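You operate a simulated robot arm through the tools that you are given. There is no shell and no other tool. Be economical: measure what you need, move in short steps, check, and stop when the job is done.

You run a simulated two-armed robot. Do the job below in one go: nothing can be reset, and whatever is moved stays where it is left.

JOB
Wipe up the spill on the top of the landing table with the green cloth and put it back.

The check looks at the end state, three seconds after you hand in, the way a careful person would. Anything else that was tipped, shoved, dropped, spilled or broken makes it a failure. Flat cloth is picked up by pressing the open fingertips on it (5 to 10 N) and closing them slowly along it; thin cloth reads only 2 to 8 mm in the jaws.

ROBOT AND FRAMES
Two 7-joint arms with two-finger parallel grippers on one trunk, on a base that drives. Base frame: it is fixed to the floor where the robot stands at the start and does not move with it; the origin is under the middle of the robot, x ahead of it, y to its left, z up. Readings come in mm, degrees, newtons and seconds.
The left shoulder is at the start at [70, 134, 1076], the right one opposite. Payload 1.57 kg a hand.
Tool frame (each hand has its own): the origin (TCP) lies between the finger pads and is the grasp point; the fingertips stand 30 mm ahead of it; z points along the fingers, y is the line along which they close. Largest opening 80 mm; finger width 17, thickness 12; the body of the gripper, 40 by 82 mm, starts 80 mm behind the TCP.
Orientation is that of the tool frame in the base frame, as [roll, pitch, yaw] about the fixed x, y, z axes, in that order (R = Rz(yaw) Ry(pitch) Rx(roll)). With the fingers straight down and closing along the base's y, the tool's x points along the base's -x, its y along +y and its z along -z.

CONTROLS
- The arms move only by the tool nudge_tool. It takes "left_steps", "right_steps" or both (then of equal length, played together; a hand with none holds still); each is a list of rows, each a list of 7 numbers: the shift along the tool's x, y, z in mm, then the turn, a rotation vector about the tool's x, y, z in rad, then the opening, from 0 (shut) to 1 (fully open). In form: [[dx, dy, dz, wx, wy, wz, fingers], ...]. A call has 1 to 10 rows; each row shifts and turns the commanded pose from where the row before left it, along the tool's axes as they then stand. Rows are played at 5 a second. More than 50 mm and 8.6 degrees between two rows, or a gripper value outside its range, and nothing of the call is played. A pose out of reach is approached as far as the arm can. The call stops where the force on the tool passes 40 N (or 10 N more than at its start, if that is more) or the arm is blocked; 0.2 s more then pass. Each finger travels about 153 mm/s and halts on what it meets, pressing with about 26 N; the grip force reading is that of the motor and also rises with nothing between the fingers. The clock runs only during rows and for 0.2 s after the last one: add rows that do not move to give the fingers time. The reply holds the time, the measured pose of the TCP, the force on the tool along the base axes, the opening and the grip force, in the units named above and with some noise.
- Cameras (640 x 400 px; columns grow to the right, rows downward): "scene" is now at [133.2, 31.5, 1305.3]; the picture's right is [0.34, -0.94, 0.00], its down [-0.54, -0.20, -0.82] and it looks along [0.77, 0.28, -0.57] (base axes); focal length 240 px, centre (320, 200). "left" rides on the left gripper at [72, 7, -122] in its tool frame; the picture's right is [-0.09, 1.00, 0.00], its down [-0.84, -0.08, -0.54] and it looks along [-0.54, -0.05, 0.84] (tool axes); focal length 238 px, centre (320, 200). "right" rides on the right gripper at [72, -7, -122] in its tool frame; the picture's right is [0.09, 1.00, 0.00], its down [-0.84, 0.08, -0.54] and it looks along [-0.54, 0.05, 0.84] (tool axes); focal length 238 px, centre (320, 200). There is no depth. A picture from a camera that has moved, and an enlarged one, comes with that camera's place and axes in the base frame and with its lens.
- capture(camera): a new picture of that camera. The clock stands still meanwhile.
- raise_lower(by): slides the trunk up (or, below 0, down) by that many mm; the arms and the scene camera ride with it, the base frame stays. It gives what a move gives, with no picture.
- base_move(legs): drives the robot by 1 to 6 legs, each [ahead, left, turn to the left] in mm, mm and degrees, along the robot's own axes; the way and the turn of a leg run together, so that a leg with both is an arc; at most 1500 mm and 180 degrees a leg. The arms and the cameras ride along, it lands a little off, and it stops where it bumps. It gives what a move gives.
- head_to(pan, tilt): turns the head with the scene camera to pan (to the left, within 86 degrees either way) and tilt (down, from -29 to 69), counted from straight ahead of the robot. It gives what a move gives.
- enlarge(camera, box): a new picture of the part [left, top, right, bottom] of that camera's present view, enlarged. The clock stands still meanwhile.
- hand_in(): hands the job in; it is judged then, once.

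Work in short steps. Places have to be worked out from the pictures, the camera data and where the tool is seen: move nearer, look again, correct. Check each grasp and each placing, and mend what went wrong. You have 120 turns and 92 pictures in all, those below and enlarged ones among them. Open the grippers and draw the arms clear of the work before you hand the job in, unless the task says otherwise; then end with one line.

The tools are called as a command line: name --argument value ..., lists and objects as JSON in quotes. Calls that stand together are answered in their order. nudge_tool: Moves the arms, as the interface text tells. Its arguments: {"type":"object","properties":{"left_steps":{"type":"array","items":{"type":"array","items":{"type":"number"}}},"right_steps":{"type":"array","items":{"type":"array","items":{"type":"number"}}}},"required":[]} The other tools are called the same way: raise_lower (by) slides the trunk up or down; base_move (legs) drives the base; head_to (pan, tilt) turns the head that bears the scene camera; capture (camera) takes a picture; enlarge (camera, box) takes an enlarged picture of a part of a camera's view; hand_in () hands the job in.

At the start:

```text
time: 0.0
left_tool_pos: [391.1, 386.4, 1129.8]
left_orientation: [-180.0, 0.0, -179.9]
left_ft_force: [-0.1, -0.1, -0.6]
left_grip_width: 80.0
left_finger_force: 0.1
right_tool_pos: [449.7, 6.1, 1049.3]
right_orientation: [180.0, 0.0, -180.0]
right_ft_force: [-0.5, 0.9, -0.6]
right_grip_width: 79.9
right_finger_force: 0.0
trunk travel left (down, up): [-650.0, 290.0]
robot x, y, heading: [-1.9, -2.7, 0.0]
head pan, tilt: [20.1, 34.9]
```

scene: 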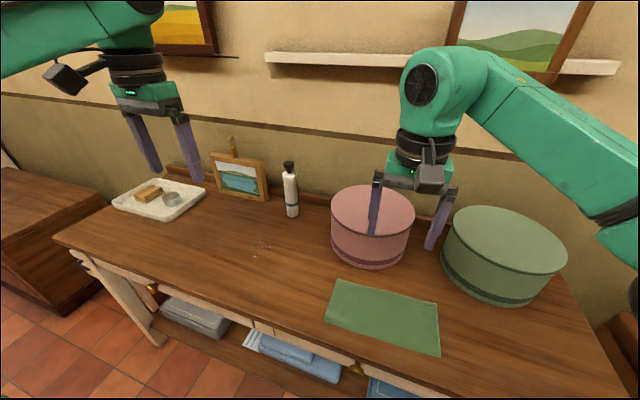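
right: 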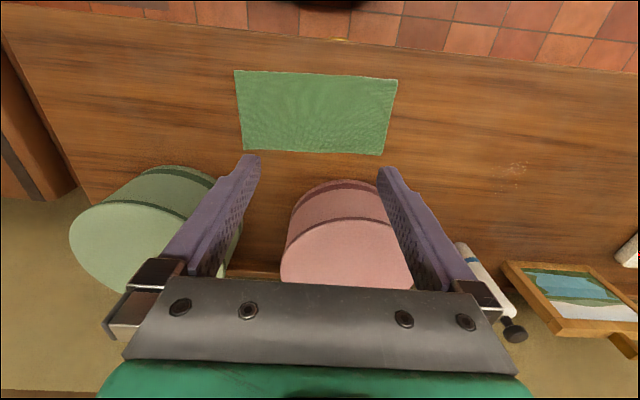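
left: 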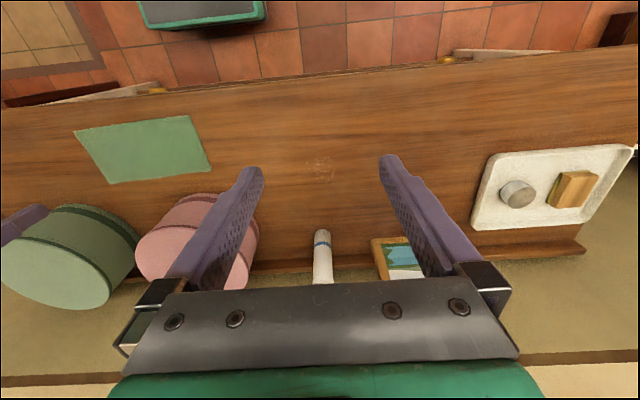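

I'll take a closer look at the spill and the cloth first; rough estimates are spill at (595, 404) and cloth spanning x 446–575, y −140–132.

enlarge --camera "scene" --box '[200, 200, 340, 290]'

enlarge --camera "right" --box '[200, 40, 560, 265]'

enlarge --camera "left" --box '[240, 120, 420, 232]'

```text
4.44 times, centred on (270, 245) of scene
camera zoom: at [133.2, 31.5, 1305.3], right [0.34, -0.94, 0.0], down [-0.54, -0.2, -0.82], along [0.77, 0.28, -0.57], focal length 1066 px, centre (542, 0)
```

zoom: 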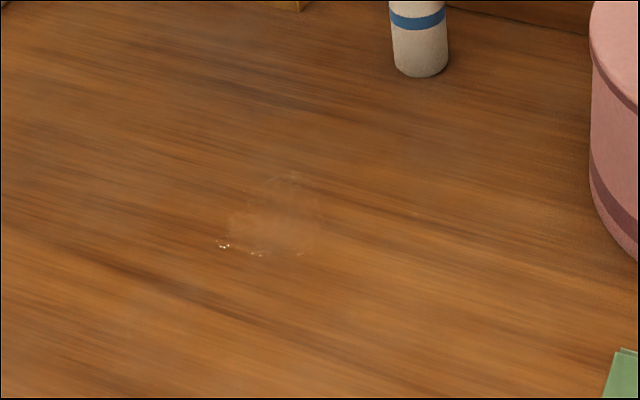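

```text
1.78 times, centred on (380, 152) of right
camera zoom: at [376.6, -0.5, 1172.4], right [-0.09, 1.0, 0.0], down [0.84, 0.08, 0.54], along [0.54, 0.05, -0.84], focal length 424 px, centre (213, 284)
```

zoom: 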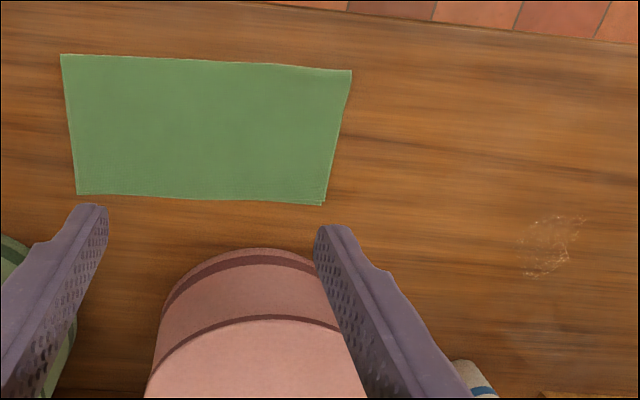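

```text
3.56 times, centred on (330, 176) of left
camera zoom: at [317.2, 392.6, 1251.9], right [0.09, 1.0, 0.0], down [0.84, -0.08, 0.54], along [0.54, -0.05, -0.84], focal length 848 px, centre (284, 285)
```

zoom: 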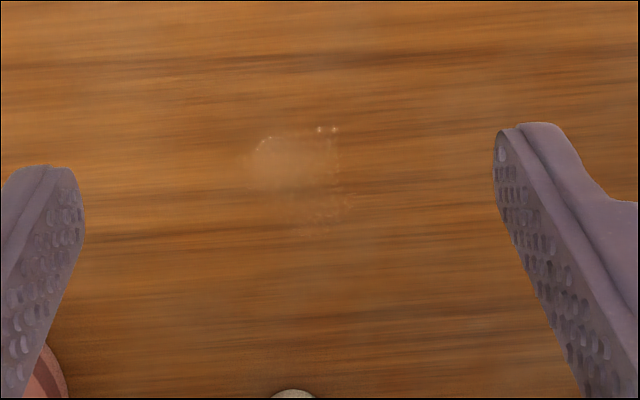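

The cloth is a folded rectangle about x 420–565, y ±141, and the spill is about 90 mm across near (582, 405). I'll strafe 200 mm left so both hands can reach both places, then look again.

base_move --legs '[[0, 200, 0]]'

head_to --pan 0 --tilt 50

capture --camera "scene"

```text
time: 1.6
left_tool_pos: [390.5, 582.0, 1129.9]
left_orientation: [179.8, -0.1, -179.9]
left_ft_force: [0.8, -0.1, 1.0]
left_grip_width: 80.2
left_finger_force: 0.2
right_tool_pos: [449.6, 203.3, 1050.5]
right_orientation: [179.9, -0.1, -180.0]
right_ft_force: [0.1, 0.6, -0.2]
right_grip_width: 80.1
right_finger_force: 0.1
trunk travel left (down, up): [-650.0, 290.0]
robot x, y, heading: [-0.8, 195.7, -0.1]
head pan, tilt: [20.1, 34.9]
```

```text
time: 2.4
left_tool_pos: [389.8, 583.6, 1131.1]
left_orientation: [-179.9, 0.0, -180.0]
left_ft_force: [0.2, -0.3, 0.1]
left_grip_width: 79.8
left_finger_force: 0.1
right_tool_pos: [449.6, 204.7, 1050.2]
right_orientation: [179.9, -0.1, -179.9]
right_ft_force: [0.3, 0.0, 0.1]
right_grip_width: 80.2
right_finger_force: 0.0
trunk travel left (down, up): [-650.0, 290.0]
robot x, y, heading: [-2.3, 198.6, 0.0]
head pan, tilt: [0.0, 50.0]
```

```text
85 pictures are left
camera scene: at [127.3, 198.8, 1283.5], right [0.0, -1.0, 0.0], down [-0.77, 0.0, -0.64], along [0.64, 0.0, -0.77], focal length 240 px, centre (320, 200)
```

scene: 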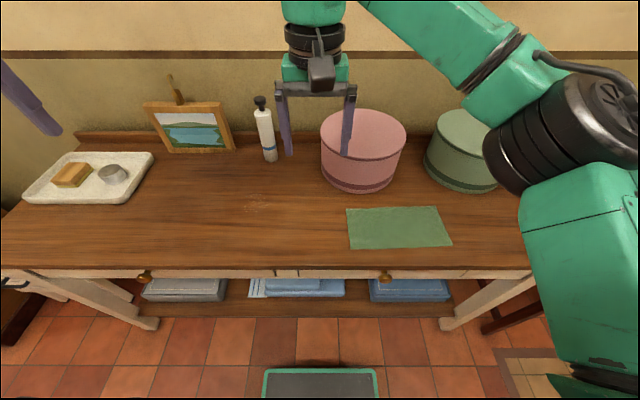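

Refined from this view: cloth x 437–575, y −151–117; spill ≈ (584, 391); table front edge x ≈ 381. I'll bring both hands over the ends of the cloth, staying high.

nudge_tool --left_steps '[[-8, -34, 10, 0, 0, 0, 0.5], [-8, -34, 10, 0, 0, 0, 0.5], [-8, -34, 10, 0, 0, 0, 0.5], [-8, -34, 10, 0, 0, 0, 0.5], [-8, -34, 10, 0, 0, 0, 0.5], [-8, -34, 10, 0, 0, 0, 0.5], [-8, -34, 10, 0, 0, 0, 0.5], [-8, -34, 10, 0, 0, 0, 0.5], [-8, -34, 10, 0, 0, 0, 0.5], [-8, -34, 10, 0, 0, 0, 0.5]]' --right_steps '[[-5.7, -33.4, 10, 0, 0, 0, 0.5], [-5.7, -33.4, 10, 0, 0, 0, 0.5], [-5.7, -33.4, 10, 0, 0, 0, 0.5], [-5.7, -33.4, 10, 0, 0, 0, 0.5], [-5.7, -33.4, 10, 0, 0, 0, 0.5], [-5.7, -33.4, 10, 0, 0, 0, 0.5], [-5.7, -33.4, 10, 0, 0, 0, 0.5], [-5.7, -33.4, 10, 0, 0, 0, 0.5], [-5.7, -33.4, 10, 0, 0, 0, 0.5], [-5.7, -33.4, 10, 0, 0, 0, 0.5]]'

nudge_tool --left_steps '[[-6, -25, 25, 0, 0, 0, 0.5], [-6, -25, 25, 0, 0, 0, 0.5], [-6, -25, 25, 0, 0, 0, 0.5], [-6, -25, 25, 0, 0, 0, 0.5], [-6, -25, 25, 0, 0, 0, 0.5], [-6, -23, 25, 0, 0, 0, 0.5], [0, 0, 0, 0, 0, 0, 0.5]]' --right_steps '[[0, 0, 15, 0, 0, 0, 0.5], [0, 0, 15, 0, 0, 0, 0.5], [0, 0, 15, 0, 0, 0, 0.5], [0, 0, 15, 0, 0, 0, 0.5], [0, 0, 15, 0, 0, 0, 0.5], [0, 0, 15, 0, 0, 0, 0.5], [0, 0, 0, 0, 0, 0, 0.5]]'

capture --camera "right"

capture --camera "left"

capture --camera "scene"

```text
time: 4.6
left_tool_pos: [460.0, 293.0, 1041.4]
left_orientation: [-179.9, 0.2, -179.7]
left_ft_force: [1.0, -0.1, 0.2]
left_grip_width: 40.1
left_finger_force: 0.0
left hand out of reach, approached as far as the arm can: row 9, 10
right_tool_pos: [505.1, -120.6, 951.8]
right_orientation: [-180.0, 0.0, 180.0]
right_ft_force: [0.8, -0.2, -0.1]
right_grip_width: 40.2
right_finger_force: 0.0
right hand out of reach, approached as far as the arm can: row 10
trunk travel left (down, up): [-650.0, 290.0]
robot x, y, heading: [-1.2, 196.4, 0.1]
head pan, tilt: [0.0, 50.0]
```

```text
time: 6.2
left_tool_pos: [424.1, 257.7, 893.1]
left_orientation: [-179.9, 0.1, -179.9]
left_ft_force: [-0.1, -1.0, 0.5]
left_grip_width: 39.9
left_finger_force: 0.1
left hand out of reach, approached as far as the arm can: row 1, 2, 3, 4, 5, 6
right_tool_pos: [502.8, -120.2, 861.1]
right_orientation: [-180.0, 0.0, -179.9]
right_ft_force: [0.0, 0.9, 0.9]
right_grip_width: 40.3
right_finger_force: 0.0
trunk travel left (down, up): [-650.0, 290.0]
robot x, y, heading: [0.5, 197.7, 0.0]
head pan, tilt: [0.0, 50.0]
```

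```text
84 pictures are left
camera right: at [431.4, -127.2, 984.5], right [-0.09, 1.0, 0.0], down [0.84, 0.08, 0.54], along [0.54, 0.05, -0.84], focal length 238 px, centre (320, 200)
```

right: 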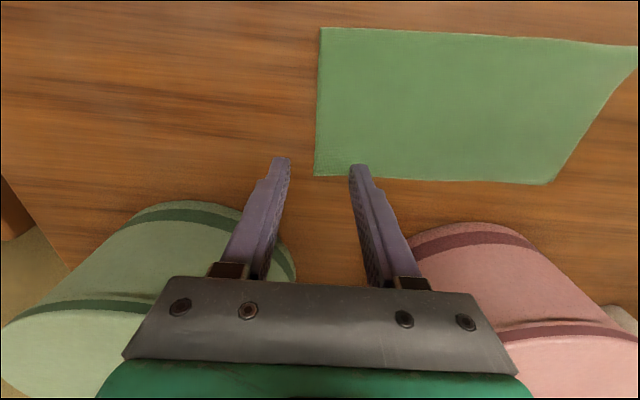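

```text
83 pictures are left
camera left: at [349.4, 263.9, 1015.3], right [0.09, 1.0, 0.0], down [0.84, -0.08, 0.54], along [0.54, -0.05, -0.84], focal length 238 px, centre (320, 200)
```

left: 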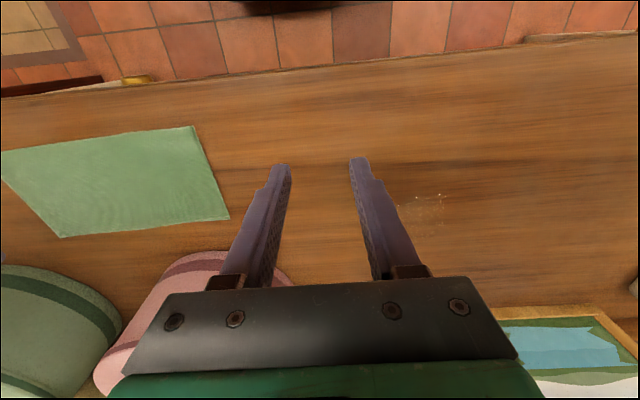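

```text
82 pictures are left
camera scene: at [127.2, 198.5, 1283.5], right [0.0, -1.0, 0.0], down [-0.77, 0.0, -0.64], along [0.64, 0.0, -0.77], focal length 240 px, centre (320, 200)
```

scene: 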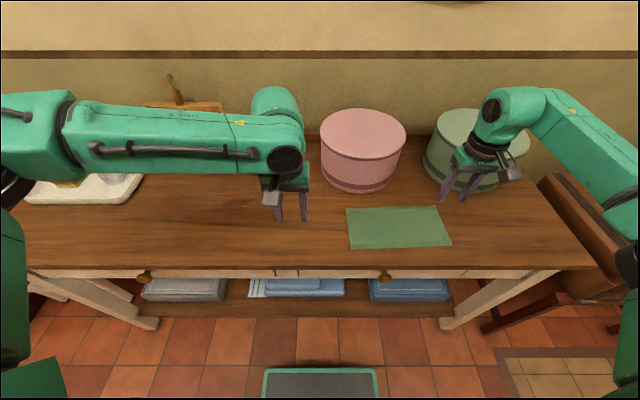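

The left hand can't cross that far; wrist views now give cloth edges y ≈ −127 and ≈ 100–117. Better plan: stand centred on the cloth, pinch both ends, and use the base drive to carry the taut cloth over to the spill and back. I drive right 205 mm.

nudge_tool --right_steps '[[8, 0, -20, 0, 0, 0, 0.5], [0, 40, -10, 0, 0, 0, 0.5], [0, 40, 0, 0, 0, 0, 0.5], [0, 40, 0, 0, 0, 0, 0.5], [0, 40, 0, 0, 0, 0, 0.5], [0, 0, 0, 0, 0, 0, 0.5]]'

base_move --legs '[[0, -208, 0]]'

capture --camera "scene"

capture --camera "left"

capture --camera "right"

```text
time: 7.6
left_tool_pos: [422.3, 256.7, 893.6]
left_orientation: [-180.0, 0.1, -179.8]
left_ft_force: [-0.3, -0.8, 0.5]
left_grip_width: 39.9
left_finger_force: 0.1
right_tool_pos: [496.4, 40.1, 892.5]
right_orientation: [179.9, 0.0, -180.0]
right_ft_force: [0.0, -0.1, 0.3]
right_grip_width: 40.0
right_finger_force: 0.1
trunk travel left (down, up): [-650.0, 290.0]
robot x, y, heading: [1.1, 196.5, 0.2]
head pan, tilt: [0.0, 50.0]
```

```text
time: 9.2
left_tool_pos: [423.5, 52.5, 891.8]
left_orientation: [-179.9, 0.1, 179.8]
left_ft_force: [0.1, 0.0, -0.2]
left_grip_width: 39.8
left_finger_force: 0.0
right_tool_pos: [496.0, -163.3, 893.1]
right_orientation: [179.9, 0.0, 179.8]
right_ft_force: [0.1, 0.1, 0.5]
right_grip_width: 39.7
right_finger_force: 0.1
trunk travel left (down, up): [-650.0, 290.0]
robot x, y, heading: [2.0, -5.4, -0.1]
head pan, tilt: [0.0, 50.0]
```

```text
81 pictures are left
camera scene: at [127.0, -4.3, 1283.4], right [0.0, -1.0, 0.0], down [-0.77, 0.0, -0.64], along [0.64, 0.0, -0.77], focal length 240 px, centre (320, 200)
```

scene: 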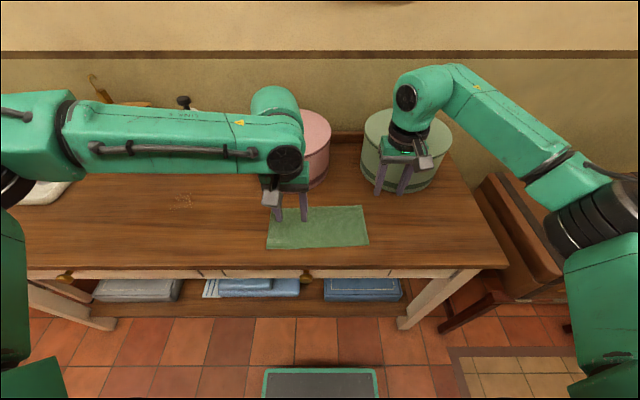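

```text
80 pictures are left
camera left: at [349.7, 60.1, 1015.5], right [0.09, 1.0, 0.0], down [0.84, -0.08, 0.54], along [0.54, -0.05, -0.84], focal length 238 px, centre (320, 200)
```

left: 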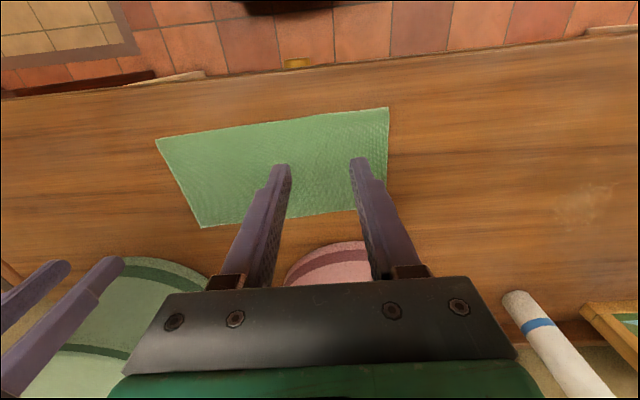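

```text
79 pictures are left
camera right: at [423.0, -170.5, 1016.1], right [-0.09, 1.0, 0.0], down [0.84, 0.07, 0.54], along [0.54, 0.05, -0.84], focal length 238 px, centre (320, 200)
```

right: 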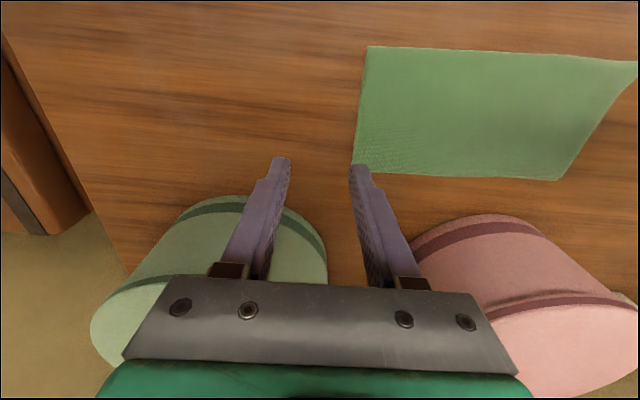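

From the centred view the cloth is about y −135…+137, x 437–572. I move the hands above its two ends and lower them to about 50 mm above it.

nudge_tool --left_steps '[[0, 18, 20, 0, 0, 0, 0.5], [0, 18, 20, 0, 0, 0, 0.5], [0, 18, 20, 0, 0, 0, 0.5], [-24, 0, 13, 0, 0, 0, 0.5], [-24, 0, 10, 0, 0, 0, 0.5], [-24, 0, 10, 0, 0, 0, 0.5], [0, 0, 0, 0, 0, 0, 0.5]]' --right_steps '[[0, 16, 20, 0, 0, 0, 0.5], [0, 16, 20, 0, 0, 0, 0.5], [0, 16, 20, 0, 0, 0, 0.5], [0, 0, 13, 0, 0, 0, 0.5], [0, 0, 10, 0, 0, 0, 0.5], [0, 0, 10, 0, 0, 0, 0.5], [0, 0, 0, 0, 0, 0, 0.5]]'

capture --camera "left"

capture --camera "right"

capture --camera "scene"

```text
time: 10.8
left_tool_pos: [477.4, 125.8, 813.5]
left_orientation: [-179.9, 0.3, 179.9]
left_ft_force: [0.2, 0.4, 0.6]
left_grip_width: 40.0
left_finger_force: 0.1
left hand out of reach, approached as far as the arm can: row 5, 6
right_tool_pos: [495.1, -114.9, 801.1]
right_orientation: [180.0, 0.0, 179.8]
right_ft_force: [-0.2, 0.9, -0.5]
right_grip_width: 39.8
right_finger_force: 0.1
trunk travel left (down, up): [-650.0, 290.0]
robot x, y, heading: [-0.5, -2.8, -0.3]
head pan, tilt: [0.0, 50.0]
```

```text
78 pictures are left
camera left: at [403.7, 133.6, 934.8], right [0.09, 1.0, 0.0], down [0.83, -0.08, 0.54], along [0.54, -0.05, -0.84], focal length 238 px, centre (320, 200)
```

left: 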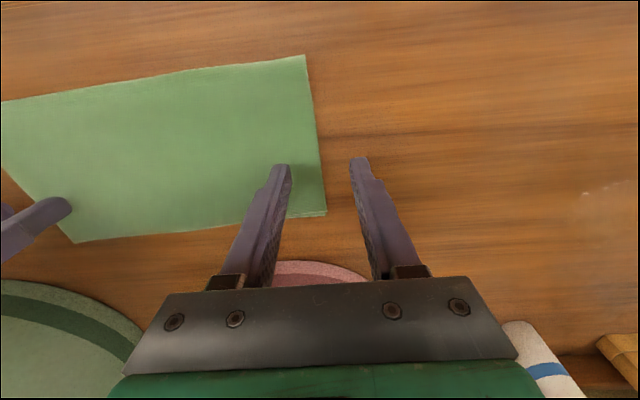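

```text
77 pictures are left
camera right: at [422.1, -122.9, 922.4], right [-0.09, 1.0, 0.0], down [0.84, 0.07, 0.54], along [0.54, 0.05, -0.84], focal length 238 px, centre (320, 200)
```

right: 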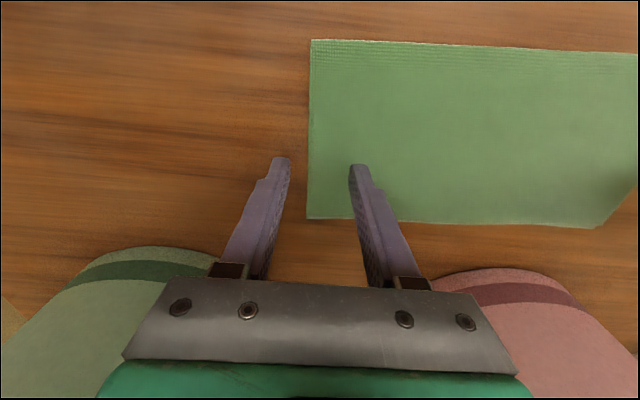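

```text
76 pictures are left
camera scene: at [127.2, -4.7, 1283.4], right [0.0, -1.0, 0.0], down [-0.77, 0.0, -0.64], along [0.64, 0.0, -0.77], focal length 240 px, centre (320, 200)
```

scene: 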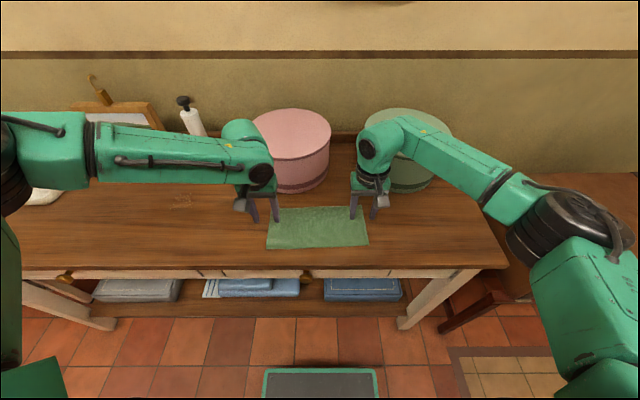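

Both ends are in view; the wrist pictures fit a cloth surface a bit higher than 711 (perhaps ~730), x 419–550, edges y ≈ −127 and ≈ 122. The left arm is near a joint limit going inward, so I shift the base 32 mm right and bring the right hand in, opening ~30 mm.

base_move --legs '[[0, -32, 0]]'

nudge_tool --left_steps '[[0, 0, 6, 0, 0, 0, 0.4], [0, 0, 6, 0, 0, 0, 0.4], [0, 0, 6, 0, 0, 0, 0.4], [0, 0, 0, 0, 0, 0, 0.4]]' --right_steps '[[3, 18, 6, 0, 0, 0, 0.4], [3, 18, 6, 0, 0, 0, 0.4], [3, 17, 6, 0, 0, 0, 0.4], [0, 0, 0, 0, 0, 0, 0.4]]'

```text
time: 11.7
left_tool_pos: [475.9, 96.5, 813.0]
left_orientation: [-179.8, 0.2, 180.0]
left_ft_force: [0.6, 0.8, -0.1]
left_grip_width: 40.2
left_finger_force: 0.0
right_tool_pos: [494.4, -146.7, 801.0]
right_orientation: [-179.8, -0.1, 179.9]
right_ft_force: [-0.1, 0.6, -0.2]
right_grip_width: 40.1
right_finger_force: 0.0
trunk travel left (down, up): [-650.0, 290.0]
robot x, y, heading: [-1.5, -42.4, 0.1]
head pan, tilt: [0.0, 50.0]
```

```text
time: 12.5
left_tool_pos: [470.6, 99.1, 799.9]
left_orientation: [-179.8, 0.3, 179.9]
left_ft_force: [-0.2, -0.1, -1.0]
left_grip_width: 32.2
left_finger_force: 0.0
left hand out of reach, approached as far as the arm can: row 2, 3
right_tool_pos: [487.2, -93.8, 791.5]
right_orientation: [179.5, 0.7, 179.7]
right_ft_force: [-4.8, -2.8, 21.5]
right_grip_width: 29.6
right_finger_force: 0.0
trunk travel left (down, up): [-650.0, 290.0]
robot x, y, heading: [-0.4, -38.1, -0.2]
head pan, tilt: [0.0, 50.0]
stopped in row 4 (right hand): the force on the tool passed its limit (the readings are from after the stop); the commanded pose is now the measured one
```

Right hand met ~21 N upward at TCP z 791 — higher than expected. I look before doing anything else.

capture --camera "right"

capture --camera "left"

enlarge --camera "scene" --box '[200, 120, 440, 270]'

```text
75 pictures are left
camera right: at [412.9, -101.4, 913.1], right [-0.09, 1.0, 0.01], down [0.83, 0.07, 0.55], along [0.55, 0.06, -0.83], focal length 238 px, centre (320, 200)
```

right: 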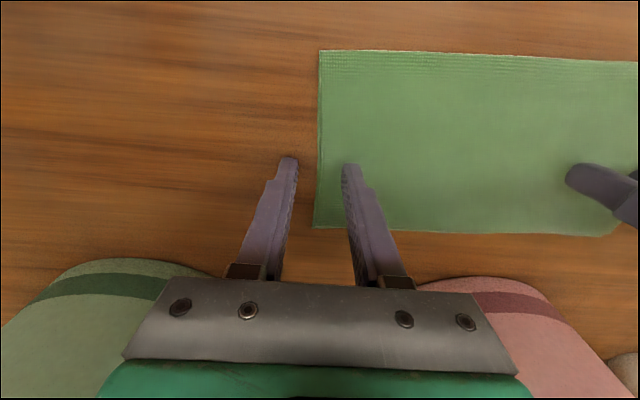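

```text
74 pictures are left
camera left: at [396.7, 106.8, 921.2], right [0.09, 1.0, 0.0], down [0.83, -0.08, 0.55], along [0.54, -0.05, -0.84], focal length 238 px, centre (320, 200)
```

left: 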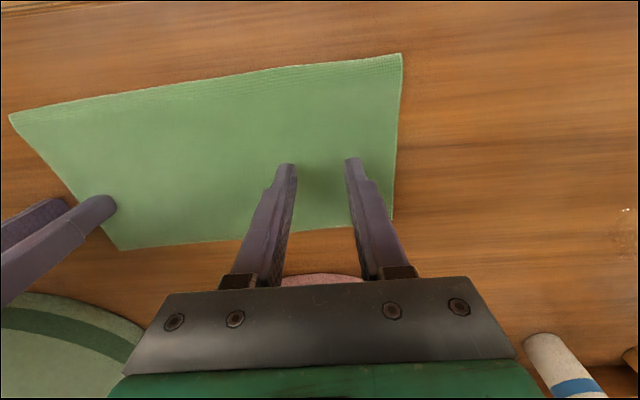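

```text
2.67 times, centred on (320, 195) of scene
camera zoom: at [124.8, -36.0, 1283.8], right [0.0, -1.0, 0.0], down [-0.77, 0.0, -0.64], along [0.64, 0.0, -0.77], focal length 640 px, centre (320, 213)
```

zoom: 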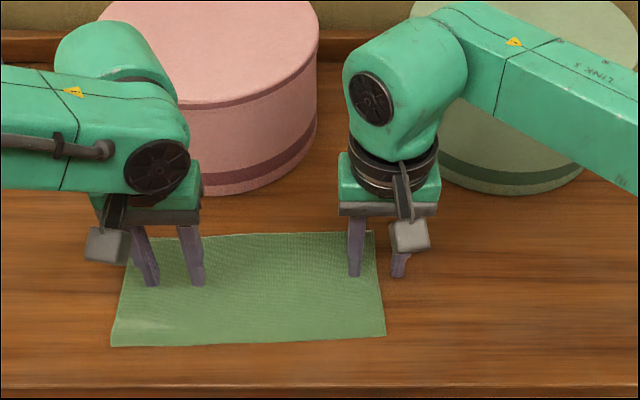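

Everything now fits a surface at z ≈ 760: cloth x ≈ 412–538, y ≈ −97…155 (centre ≈ (475, 29)), spill ≈ (553, 383). I lift off, and shift the base ~30 mm left so both hands sit 30 mm inside the ends.

nudge_tool --left_steps '[[0, 0, -6, 0, 0, 0, 0.4], [0, 0, 0, 0, 0, 0, 0.4]]' --right_steps '[[0, 0, -15, 0, 0, 0, 0.4], [10, 0, 0, 0, 0, 0, 0.4]]'

base_move --legs '[[0, 30, 0]]'

capture --camera "right"

capture --camera "left"

```text
time: 13.1
left_tool_pos: [473.5, 98.4, 805.4]
left_orientation: [-179.8, 0.4, 179.9]
left_ft_force: [0.1, -0.2, 0.0]
left_grip_width: 32.0
left_finger_force: 0.2
right_tool_pos: [476.9, -95.7, 801.6]
right_orientation: [179.7, 0.5, 179.8]
right_ft_force: [0.4, 0.1, 0.2]
right_grip_width: 32.3
right_finger_force: 0.0
trunk travel left (down, up): [-650.0, 290.0]
robot x, y, heading: [-2.0, -36.4, -0.1]
head pan, tilt: [0.0, 50.0]
```

```text
time: 13.9
left_tool_pos: [472.5, 126.5, 804.8]
left_orientation: [-179.9, 0.2, 179.9]
left_ft_force: [-0.4, -0.4, -0.6]
left_grip_width: 32.0
left_finger_force: 0.1
right_tool_pos: [477.3, -66.9, 802.0]
right_orientation: [179.7, 0.6, 179.7]
right_ft_force: [-0.2, -0.3, 0.3]
right_grip_width: 31.9
right_finger_force: 0.1
trunk travel left (down, up): [-650.0, 290.0]
robot x, y, heading: [-0.4, -6.5, -0.1]
head pan, tilt: [0.0, 50.0]
```

```text
72 pictures are left
camera right: at [403.7, -74.8, 924.0], right [-0.09, 1.0, 0.01], down [0.83, 0.07, 0.55], along [0.55, 0.05, -0.84], focal length 238 px, centre (320, 200)
```

right: 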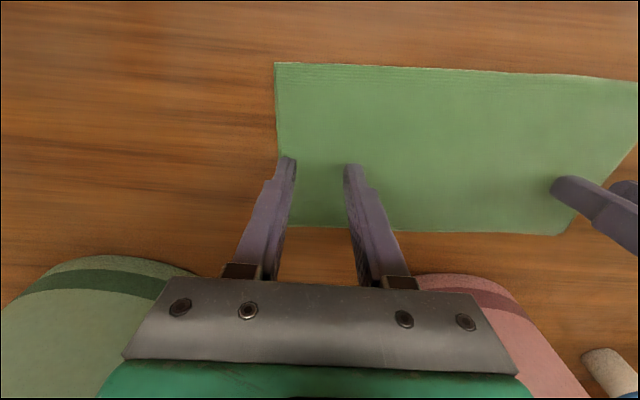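

```text
71 pictures are left
camera left: at [398.9, 133.7, 927.0], right [0.09, 1.0, 0.0], down [0.83, -0.08, 0.55], along [0.54, -0.05, -0.84], focal length 238 px, centre (320, 200)
```

left: 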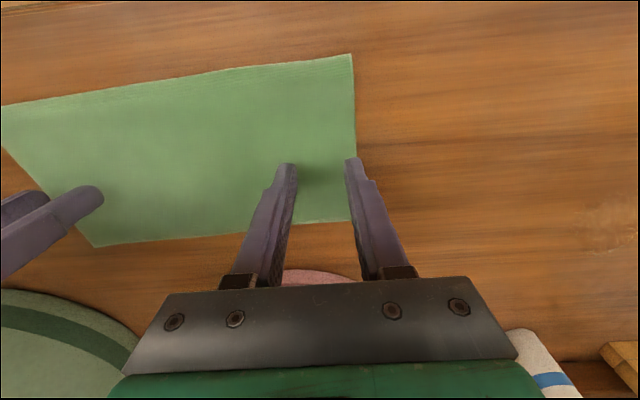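

Left outer finger is right at the edge; shift the base 10 mm right and the right hand 20 mm left, then descend to just above the cloth.

base_move --legs '[[0, -11, 0]]'

nudge_tool --left_steps '[[0, 0, 4, 0, 0, 0, 0.38], [0, 0, 3, 0, 0, 0, 0.38], [0, 0, 2, 0, 0, 0, 0.38], [0, 0, 0, 0, 0, 0, 0.38]]' --right_steps '[[0, 10, 0, 0, 0, 0, 0.38], [0, 10, 2, 0, 0, 0, 0.38], [0, 0, 2, 0, 0, 0, 0.38], [0, 0, 0, 0, 0, 0, 0.38]]'

```text
time: 14.7
left_tool_pos: [472.5, 118.2, 804.3]
left_orientation: [-179.7, 0.1, 179.8]
left_ft_force: [-0.2, 0.6, -0.7]
left_grip_width: 31.8
left_finger_force: 0.1
right_tool_pos: [477.2, -74.5, 802.8]
right_orientation: [179.7, 0.5, 179.7]
right_ft_force: [-0.4, 0.3, -0.9]
right_grip_width: 32.1
right_finger_force: 0.0
trunk travel left (down, up): [-650.0, 290.0]
robot x, y, heading: [-0.0, -16.8, -0.4]
head pan, tilt: [0.0, 50.0]
```

```text
time: 15.7
left_tool_pos: [471.8, 118.7, 796.6]
left_orientation: [-179.6, 0.4, 179.9]
left_ft_force: [0.0, -0.6, 0.4]
left_grip_width: 30.3
left_finger_force: 0.1
right_tool_pos: [477.6, -56.6, 798.1]
right_orientation: [179.7, 0.5, 179.7]
right_ft_force: [0.0, 0.3, -0.5]
right_grip_width: 30.4
right_finger_force: 0.0
trunk travel left (down, up): [-650.0, 290.0]
robot x, y, heading: [-1.1, -26.1, -0.1]
head pan, tilt: [0.0, 50.0]
```

Both still free at 797–798; I feel down in 1–2 mm steps until contact.

nudge_tool --left_steps '[[0, 0, 2, 0, 0, 0, 0.38], [0, 0, 1, 0, 0, 0, 0.38], [0, 0, 1, 0, 0, 0, 0.38], [0, 0, 0, 0, 0, 0, 0.38]]' --right_steps '[[0, 0, 3, 0, 0, 0, 0.38], [0, 0, 2, 0, 0, 0, 0.38], [0, 0, 1, 0, 0, 0, 0.38], [0, 0, 0, 0, 0, 0, 0.38]]'

```text
time: 16.7
left_tool_pos: [471.2, 119.9, 793.7]
left_orientation: [-179.9, 0.2, 179.9]
left_ft_force: [-0.3, 0.7, 0.6]
left_grip_width: 30.3
left_finger_force: 0.1
right_tool_pos: [479.5, -57.2, 792.4]
right_orientation: [179.6, 0.5, 179.7]
right_ft_force: [0.3, 0.2, 1.0]
right_grip_width: 30.4
right_finger_force: 0.3
trunk travel left (down, up): [-650.0, 290.0]
robot x, y, heading: [-0.6, -15.4, -0.3]
head pan, tilt: [0.0, 50.0]
```

Near contact; another couple of millimetres.

nudge_tool --left_steps '[[0, 0, 1, 0, 0, 0, 0.38], [0, 0, 1, 0, 0, 0, 0.38], [0, 0, 0, 0, 0, 0, 0.38]]' --right_steps '[[0, 0, 1, 0, 0, 0, 0.38], [0, 0, 1, 0, 0, 0, 0.38], [0, 0, 0, 0, 0, 0, 0.38]]'

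```text
time: 17.5
left_tool_pos: [469.2, 119.0, 792.5]
left_orientation: [-179.8, 0.3, 179.9]
left_ft_force: [-0.5, -0.8, 1.2]
left_grip_width: 30.2
left_finger_force: 0.1
left hand out of reach, approached as far as the arm can: row 1
right_tool_pos: [477.7, -54.6, 791.8]
right_orientation: [179.7, 0.5, 179.7]
right_ft_force: [2.7, 0.0, 11.7]
right_grip_width: 31.0
right_finger_force: 0.1
trunk travel left (down, up): [-650.0, 290.0]
robot x, y, heading: [1.7, -20.0, -0.5]
head pan, tilt: [0.0, 50.0]
```

Right presses at ~12 N: ease 0.5 mm and close it slowly. Left goes down 1 mm more.

nudge_tool --right_steps '[[0, 0, -0.5, 0, 0, 0, 0.34], [0, 0, 0, 0, 0, 0, 0.3], [0, 0, 0, 0, 0, 0, 0.25], [0, 0, 0, 0, 0, 0, 0.2], [0, 0, 0, 0, 0, 0, 0.15], [0, 0, 0, 0, 0, 0, 0.1], [0, 0, 0, 0, 0, 0, 0.05], [0, 0, 0, 0, 0, 0, 0.0], [0, 0, 0, 0, 0, 0, 0.0]]' --left_steps '[[0, 0, 1, 0, 0, 0, 0.38], [0, 0, 0.5, 0, 0, 0, 0.38], [0, 0, 0, 0, 0, 0, 0.38], [0, 0, 0, 0, 0, 0, 0.38], [0, 0, 0, 0, 0, 0, 0.38], [0, 0, 0, 0, 0, 0, 0.38], [0, 0, 0, 0, 0, 0, 0.38], [0, 0, 0, 0, 0, 0, 0.38], [0, 0, 0, 0, 0, 0, 0.38]]'

capture --camera "right"

```text
time: 19.5
left_tool_pos: [469.0, 119.9, 792.4]
left_orientation: [-179.7, 0.4, 179.9]
left_ft_force: [1.0, -2.3, 4.6]
left_grip_width: 28.0
left_finger_force: 0.0
right_tool_pos: [475.4, -55.7, 791.3]
right_orientation: [179.6, 0.6, 179.7]
right_ft_force: [-0.2, 3.6, 9.7]
right_grip_width: 3.1
right_finger_force: 23.7
trunk travel left (down, up): [-650.0, 290.0]
robot x, y, heading: [0.7, -18.2, -0.3]
head pan, tilt: [0.0, 50.0]
```

```text
70 pictures are left
camera right: at [402.7, -63.6, 913.8], right [-0.09, 1.0, 0.01], down [0.83, 0.07, 0.55], along [0.55, 0.05, -0.83], focal length 238 px, centre (320, 200)
```

right: 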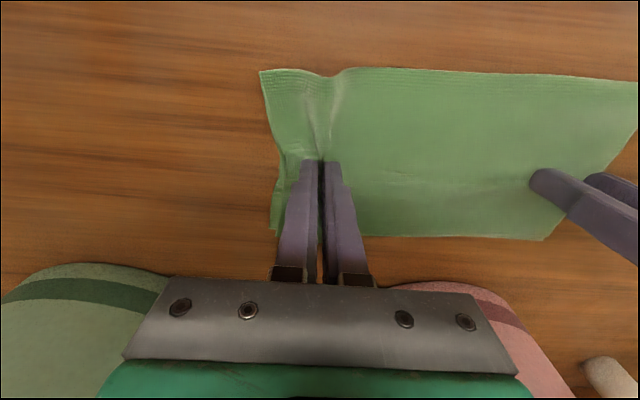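

Right has the cloth (3.1 mm). Left now presses 4.6 N; press a touch more and close slowly.

nudge_tool --left_steps '[[0, 0, 0.7, 0, 0, 0, 0.34], [0, 0, 0, 0, 0, 0, 0.3], [0, 0, 0, 0, 0, 0, 0.25], [0, 0, 0, 0, 0, 0, 0.2], [0, 0, 0, 0, 0, 0, 0.15], [0, 0, 0, 0, 0, 0, 0.1], [0, 0, 0, 0, 0, 0, 0.05], [0, 0, 0, 0, 0, 0, 0.0], [0, 0, 0, 0, 0, 0, 0.0]]'

capture --camera "left"

enlarge --camera "scene" --box '[200, 120, 440, 270]'

```text
time: 21.5
left_tool_pos: [468.5, 122.1, 791.7]
left_orientation: [-179.7, 0.5, 179.9]
left_ft_force: [0.8, 2.3, 12.7]
left_grip_width: 0.0
left_finger_force: 21.4
right_tool_pos: [476.8, -56.8, 792.6]
right_orientation: [179.7, 0.6, 179.6]
right_ft_force: [0.8, 0.6, 6.0]
right_grip_width: 3.2
right_finger_force: 23.8
trunk travel left (down, up): [-650.0, 290.0]
robot x, y, heading: [-1.9, -17.9, -0.3]
head pan, tilt: [0.0, 50.0]
```

```text
69 pictures are left
camera left: at [394.3, 127.9, 913.6], right [0.09, 1.0, 0.0], down [0.83, -0.08, 0.55], along [0.55, -0.05, -0.84], focal length 238 px, centre (320, 200)
```

left: 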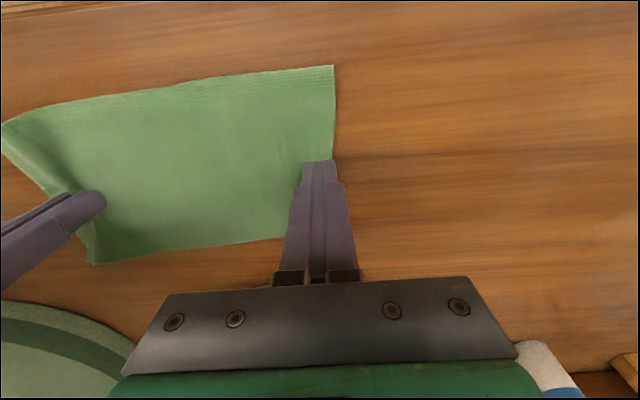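

```text
2.67 times, centred on (320, 195) of scene
camera zoom: at [124.3, -18.3, 1283.8], right [0.0, -1.0, 0.0], down [-0.76, 0.0, -0.64], along [0.64, 0.0, -0.76], focal length 640 px, centre (320, 213)
```

zoom: 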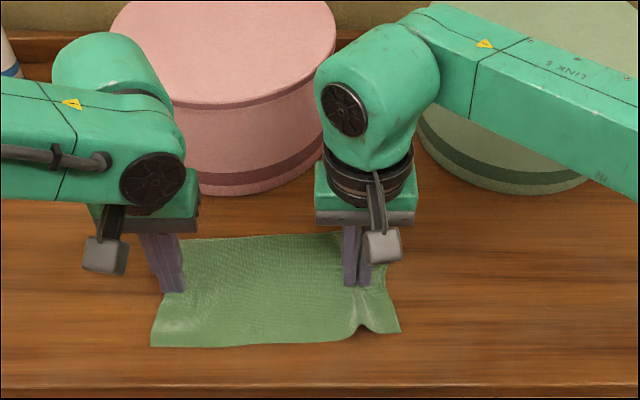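

Right holds, but its closing pulled the cloth ~16 mm and the left closed on nothing at the very edge. I lift the left a bit, arch the cloth with the right by +25 y, then shift the base 25 mm right so the left lands further in.

nudge_tool --left_steps '[[0, 0, -6, 0, 0, 0, 0.1], [0, 0, -4, 0, 0, 0, 0.38], [0, 0, 0, 0, 0, 0, 0.38], [0, 0, 0, 0, 0, 0, 0.38], [0, 0, 0, 0, 0, 0, 0.38]]' --right_steps '[[0, 0, -5, 0, 0, 0, 0], [0, 7, -5, 0, 0, 0, 0], [0, 7, 0, 0, 0, 0, 0], [0, 7, 0, 0, 0, 0, 0], [0, 5, 0, 0, 0, 0, 0]]'

base_move --legs '[[0, -26, 0]]'

capture --camera "left"

capture --camera "scene"

```text
time: 22.7
left_tool_pos: [470.3, 119.8, 799.6]
left_orientation: [-179.9, 0.2, 179.9]
left_ft_force: [0.5, -0.7, 0.8]
left_grip_width: 30.4
left_finger_force: 0.1
right_tool_pos: [477.9, -30.0, 800.1]
right_orientation: [179.8, 0.5, 179.7]
right_ft_force: [0.2, 0.6, -0.3]
right_grip_width: 3.0
right_finger_force: 23.9
trunk travel left (down, up): [-650.0, 290.0]
robot x, y, heading: [-3.8, -21.5, 0.2]
head pan, tilt: [0.0, 50.0]
```

```text
time: 23.5
left_tool_pos: [470.2, 93.8, 798.5]
left_orientation: [-179.8, 0.2, 179.9]
left_ft_force: [0.6, -0.3, 0.2]
left_grip_width: 30.5
left_finger_force: 0.1
right_tool_pos: [478.0, -55.6, 800.6]
right_orientation: [179.7, 0.4, 179.7]
right_ft_force: [-0.2, -1.0, 0.1]
right_grip_width: 3.0
right_finger_force: 24.1
trunk travel left (down, up): [-650.0, 290.0]
robot x, y, heading: [4.8, -44.1, -0.4]
head pan, tilt: [0.0, 50.0]
```

```text
67 pictures are left
camera left: at [396.9, 102.7, 921.5], right [0.09, 1.0, 0.0], down [0.83, -0.08, 0.55], along [0.54, -0.05, -0.84], focal length 238 px, centre (320, 200)
```

left: 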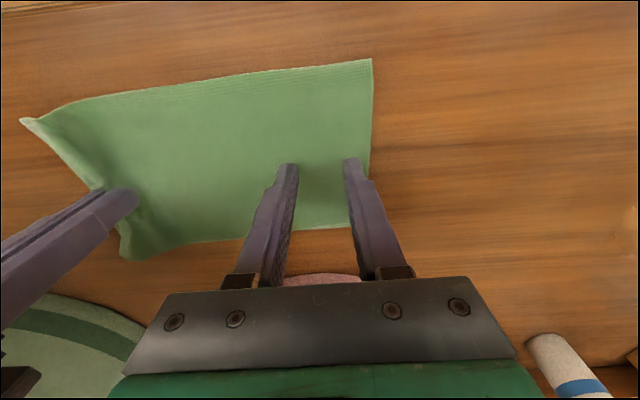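

```text
66 pictures are left
camera scene: at [127.0, -42.3, 1283.4], right [0.0, -1.0, 0.0], down [-0.77, 0.0, -0.64], along [0.64, 0.0, -0.77], focal length 240 px, centre (320, 200)
```

scene: 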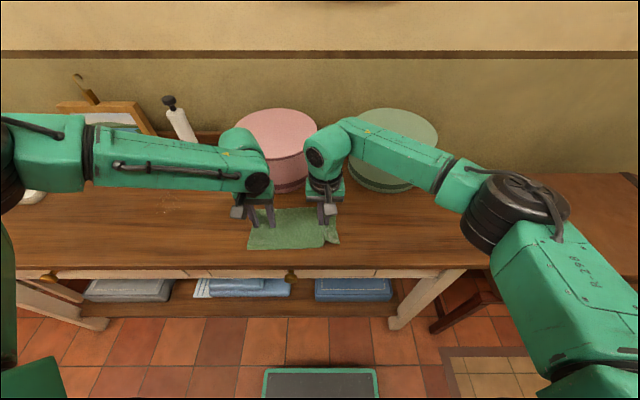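

Outer finger is still near the edge; repeat with another 15 mm.

nudge_tool --right_steps '[[0, 8, 0, 0, 0, 0, 0], [0, 8, 0, 0, 0, 0, 0], [0, 0, 0, 0, 0, 0, 0]]'

base_move --legs '[[0, -16, 0]]'

nudge_tool --left_steps '[[0, 0, 3, 0, 0, 0, 0.38], [0, 0, 2, 0, 0, 0, 0.38], [0, 0, 1, 0, 0, 0, 0.38], [0, 0, 1, 0, 0, 0, 0.38], [0, 0, 0, 0, 0, 0, 0.38]]'

capture --camera "left"

```text
time: 24.3
left_tool_pos: [469.5, 94.2, 800.2]
left_orientation: [-179.8, 0.2, 179.9]
left_ft_force: [0.2, -0.1, -0.4]
left_grip_width: 30.3
left_finger_force: 0.0
right_tool_pos: [477.2, -41.6, 799.1]
right_orientation: [179.7, 0.5, 179.7]
right_ft_force: [-0.2, -0.2, -0.1]
right_grip_width: 3.2
right_finger_force: 24.0
trunk travel left (down, up): [-650.0, 290.0]
robot x, y, heading: [-4.1, -42.6, 0.1]
head pan, tilt: [0.0, 50.0]
```

```text
time: 25.1
left_tool_pos: [470.8, 79.3, 799.2]
left_orientation: [-179.7, 0.1, -179.9]
left_ft_force: [0.1, -0.3, 0.5]
left_grip_width: 30.5
left_finger_force: 0.0
right_tool_pos: [477.8, -55.2, 799.6]
right_orientation: [179.7, 0.4, 179.7]
right_ft_force: [-0.7, -0.4, 0.1]
right_grip_width: 3.0
right_finger_force: 24.1
trunk travel left (down, up): [-650.0, 290.0]
robot x, y, heading: [-3.2, -63.6, 0.1]
head pan, tilt: [0.0, 50.0]
```

```text
time: 26.3
left_tool_pos: [470.7, 79.0, 793.6]
left_orientation: [-179.9, 0.2, 179.9]
left_ft_force: [-0.4, 0.1, 0.2]
left_grip_width: 30.6
left_finger_force: 0.0
right_tool_pos: [477.5, -56.9, 801.0]
right_orientation: [179.6, 0.4, 179.7]
right_ft_force: [-0.5, 0.1, 0.5]
right_grip_width: 2.8
right_finger_force: 23.5
trunk travel left (down, up): [-650.0, 290.0]
robot x, y, heading: [-1.0, -65.0, -0.2]
head pan, tilt: [0.0, 50.0]
```

```text
65 pictures are left
camera left: at [396.4, 85.3, 915.2], right [0.09, 1.0, 0.0], down [0.83, -0.08, 0.55], along [0.54, -0.05, -0.84], focal length 238 px, centre (320, 200)
```

left: 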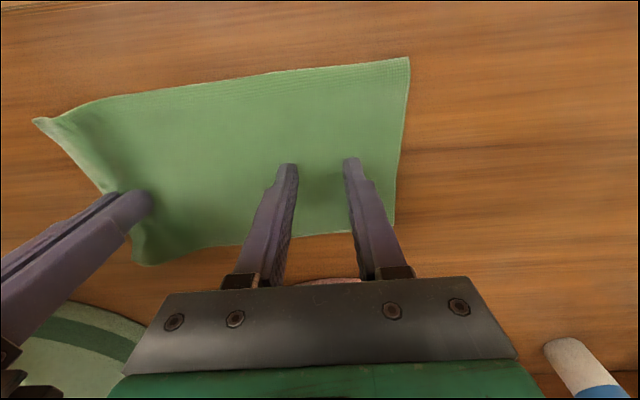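

Left fingers are now well inside the edge. Press down the last ~2 mm and read the force.

nudge_tool --left_steps '[[0, 0, 1, 0, 0, 0, 0.38], [0, 0, 1, 0, 0, 0, 0.38], [0, 0, 0.7, 0, 0, 0, 0.38], [0, 0, 0, 0, 0, 0, 0.38]]'

```text
time: 27.3
left_tool_pos: [470.0, 79.4, 792.1]
left_orientation: [-179.7, 0.4, 179.9]
left_ft_force: [0.2, -1.6, 8.6]
left_grip_width: 30.4
left_finger_force: 0.1
right_tool_pos: [476.1, -57.5, 801.1]
right_orientation: [179.6, 0.6, 179.7]
right_ft_force: [-0.9, -0.2, 0.0]
right_grip_width: 2.7
right_finger_force: 24.0
trunk travel left (down, up): [-650.0, 290.0]
robot x, y, heading: [-0.9, -62.6, -0.3]
head pan, tilt: [0.0, 50.0]
```

8.6 N: close slowly.

nudge_tool --left_steps '[[0, 0, 0, 0, 0, 0, 0.34], [0, 0, 0, 0, 0, 0, 0.3], [0, 0, 0, 0, 0, 0, 0.25], [0, 0, 0, 0, 0, 0, 0.2], [0, 0, 0, 0, 0, 0, 0.15], [0, 0, 0, 0, 0, 0, 0.1], [0, 0, 0, 0, 0, 0, 0.05], [0, 0, 0, 0, 0, 0, 0.0], [0, 0, 0, 0, 0, 0, 0.0]]'

capture --camera "left"

capture --camera "scene"

```text
time: 29.3
left_tool_pos: [469.4, 79.2, 792.2]
left_orientation: [-179.8, 0.4, 179.9]
left_ft_force: [0.9, -4.8, 12.7]
left_grip_width: 3.5
left_finger_force: 24.8
right_tool_pos: [476.3, -56.1, 801.0]
right_orientation: [179.5, 0.6, 179.8]
right_ft_force: [-0.9, 3.9, -0.5]
right_grip_width: 2.8
right_finger_force: 24.5
trunk travel left (down, up): [-650.0, 290.0]
robot x, y, heading: [-3.4, -59.9, 0.0]
head pan, tilt: [0.0, 50.0]
```

```text
64 pictures are left
camera left: at [394.7, 86.2, 913.3], right [0.09, 1.0, 0.0], down [0.83, -0.08, 0.55], along [0.55, -0.05, -0.84], focal length 238 px, centre (320, 200)
```

left: 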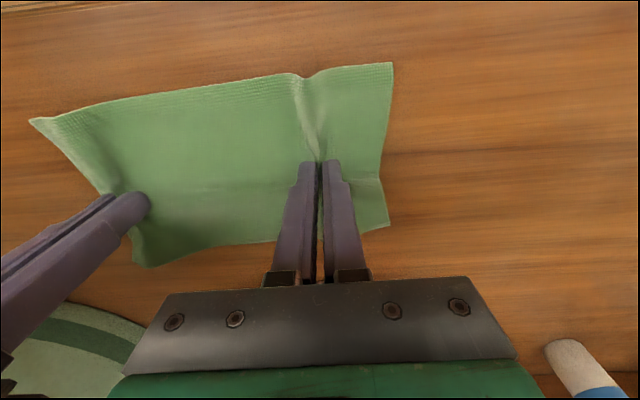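

```text
63 pictures are left
camera scene: at [124.7, -60.8, 1283.7], right [0.0, -1.0, 0.0], down [-0.77, 0.0, -0.64], along [0.64, 0.0, -0.77], focal length 240 px, centre (320, 200)
```

scene: 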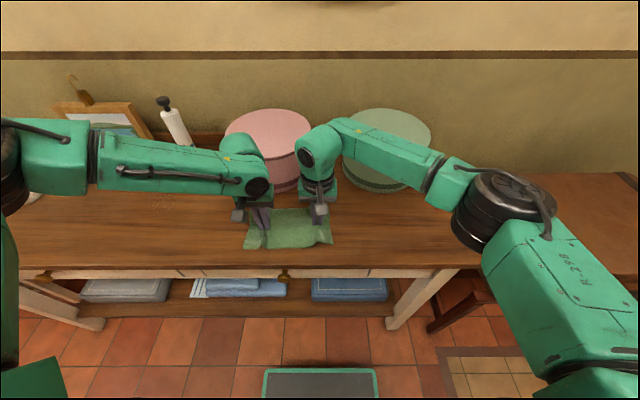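

Both ends are gripped (3.5 and 2.8 mm). I ease the left up 3 mm and the right down 4 mm so the cloth hangs flat, low on the table, then drive left 240 mm.

nudge_tool --left_steps '[[0, 0, -3, 0, 0, 0, 0], [0, 0, -2, 0, 0, 0, 0], [0, 0, 0, 0, 0, 0, 0]]' --right_steps '[[0, 0, 2, 0, 0, 0, 0], [0, 0, 2, 0, 0, 0, 0], [0, 0, 0, 0, 0, 0, 0]]'

base_move --legs '[[0, 240, 0]]'

capture --camera "scene"

capture --camera "left"

```text
time: 30.1
left_tool_pos: [471.8, 78.6, 795.4]
left_orientation: [-179.9, 0.1, 180.0]
left_ft_force: [-0.4, -1.3, 0.1]
left_grip_width: 3.5
left_finger_force: 24.6
right_tool_pos: [476.6, -56.2, 796.2]
right_orientation: [179.7, 0.4, 179.7]
right_ft_force: [0.3, 1.9, -0.5]
right_grip_width: 2.5
right_finger_force: 24.2
trunk travel left (down, up): [-650.0, 290.0]
robot x, y, heading: [2.0, -57.2, -0.4]
head pan, tilt: [0.0, 50.0]
```

```text
time: 31.9
left_tool_pos: [471.3, 322.5, 794.8]
left_orientation: [-179.9, 0.3, -180.0]
left_ft_force: [0.0, -0.1, 0.8]
left_grip_width: 3.4
left_finger_force: 24.2
right_tool_pos: [476.6, 187.6, 796.3]
right_orientation: [179.7, 0.4, 179.8]
right_ft_force: [-0.1, 1.1, 0.2]
right_grip_width: 3.0
right_finger_force: 24.0
trunk travel left (down, up): [-650.0, 290.0]
robot x, y, heading: [3.1, 184.1, -0.3]
head pan, tilt: [0.0, 50.0]
```

```text
62 pictures are left
camera scene: at [127.6, 184.1, 1283.4], right [0.0, -1.0, 0.0], down [-0.77, 0.0, -0.64], along [0.64, 0.0, -0.77], focal length 240 px, centre (320, 200)
```

scene: 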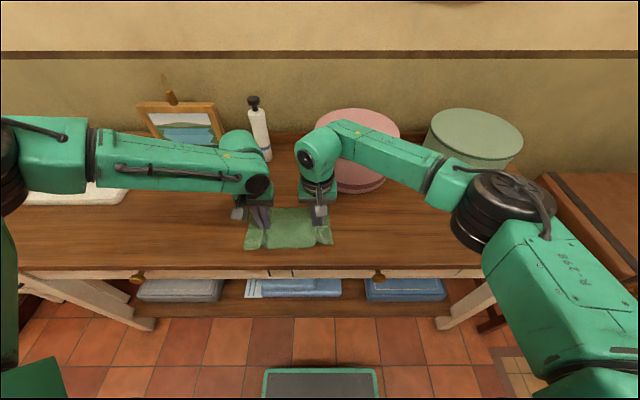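

```text
61 pictures are left
camera left: at [397.8, 330.3, 917.2], right [0.09, 1.0, 0.0], down [0.83, -0.08, 0.55], along [0.54, -0.05, -0.84], focal length 238 px, centre (320, 200)
```

left: 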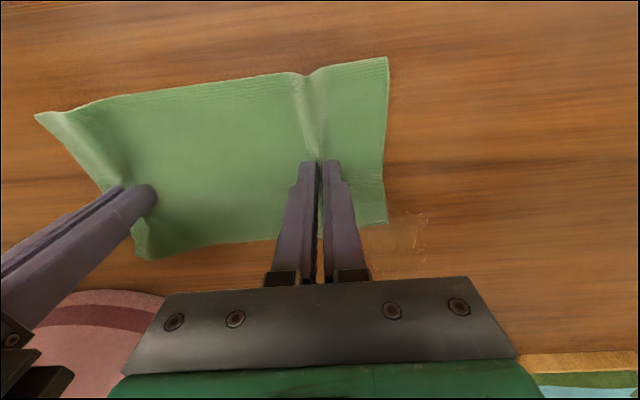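

The cloth travels nicely. The spill appears just left-ahead at ≈ (545, 392). Now drive ahead 78 mm (clear of the boxes by ≥70 mm).

base_move --legs '[[40, 0, 0], [38, 0, 0]]'

capture --camera "scene"

capture --camera "left"

```text
time: 33.2
left_tool_pos: [548.5, 322.9, 795.6]
left_orientation: [-179.8, 0.2, -180.0]
left_ft_force: [0.0, -0.5, 0.4]
left_grip_width: 3.3
left_finger_force: 24.6
right_tool_pos: [554.8, 187.4, 797.9]
right_orientation: [179.7, 0.6, 179.8]
right_ft_force: [0.2, 0.3, 0.1]
right_grip_width: 2.8
right_finger_force: 23.5
trunk travel left (down, up): [-650.0, 290.0]
robot x, y, heading: [79.5, 181.9, -0.2]
head pan, tilt: [0.0, 50.0]
```

```text
60 pictures are left
camera scene: at [204.9, 184.3, 1283.5], right [0.0, -1.0, 0.0], down [-0.77, 0.0, -0.64], along [0.64, 0.0, -0.77], focal length 240 px, centre (320, 200)
```

scene: 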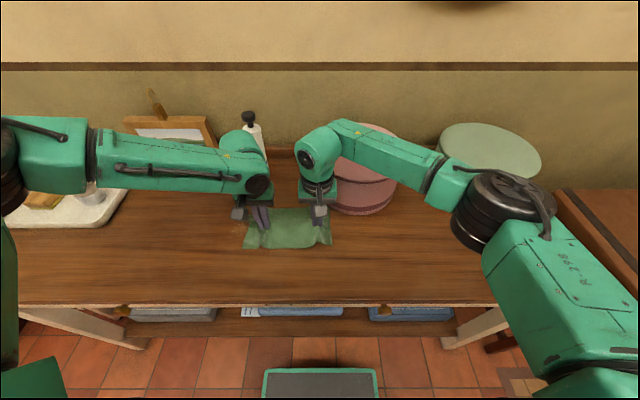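

```text
59 pictures are left
camera left: at [475.3, 330.7, 917.5], right [0.09, 1.0, 0.0], down [0.83, -0.08, 0.55], along [0.54, -0.05, -0.84], focal length 238 px, centre (320, 200)
```

left: 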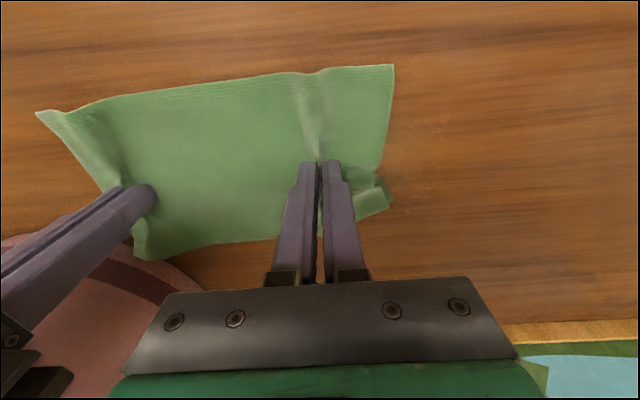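

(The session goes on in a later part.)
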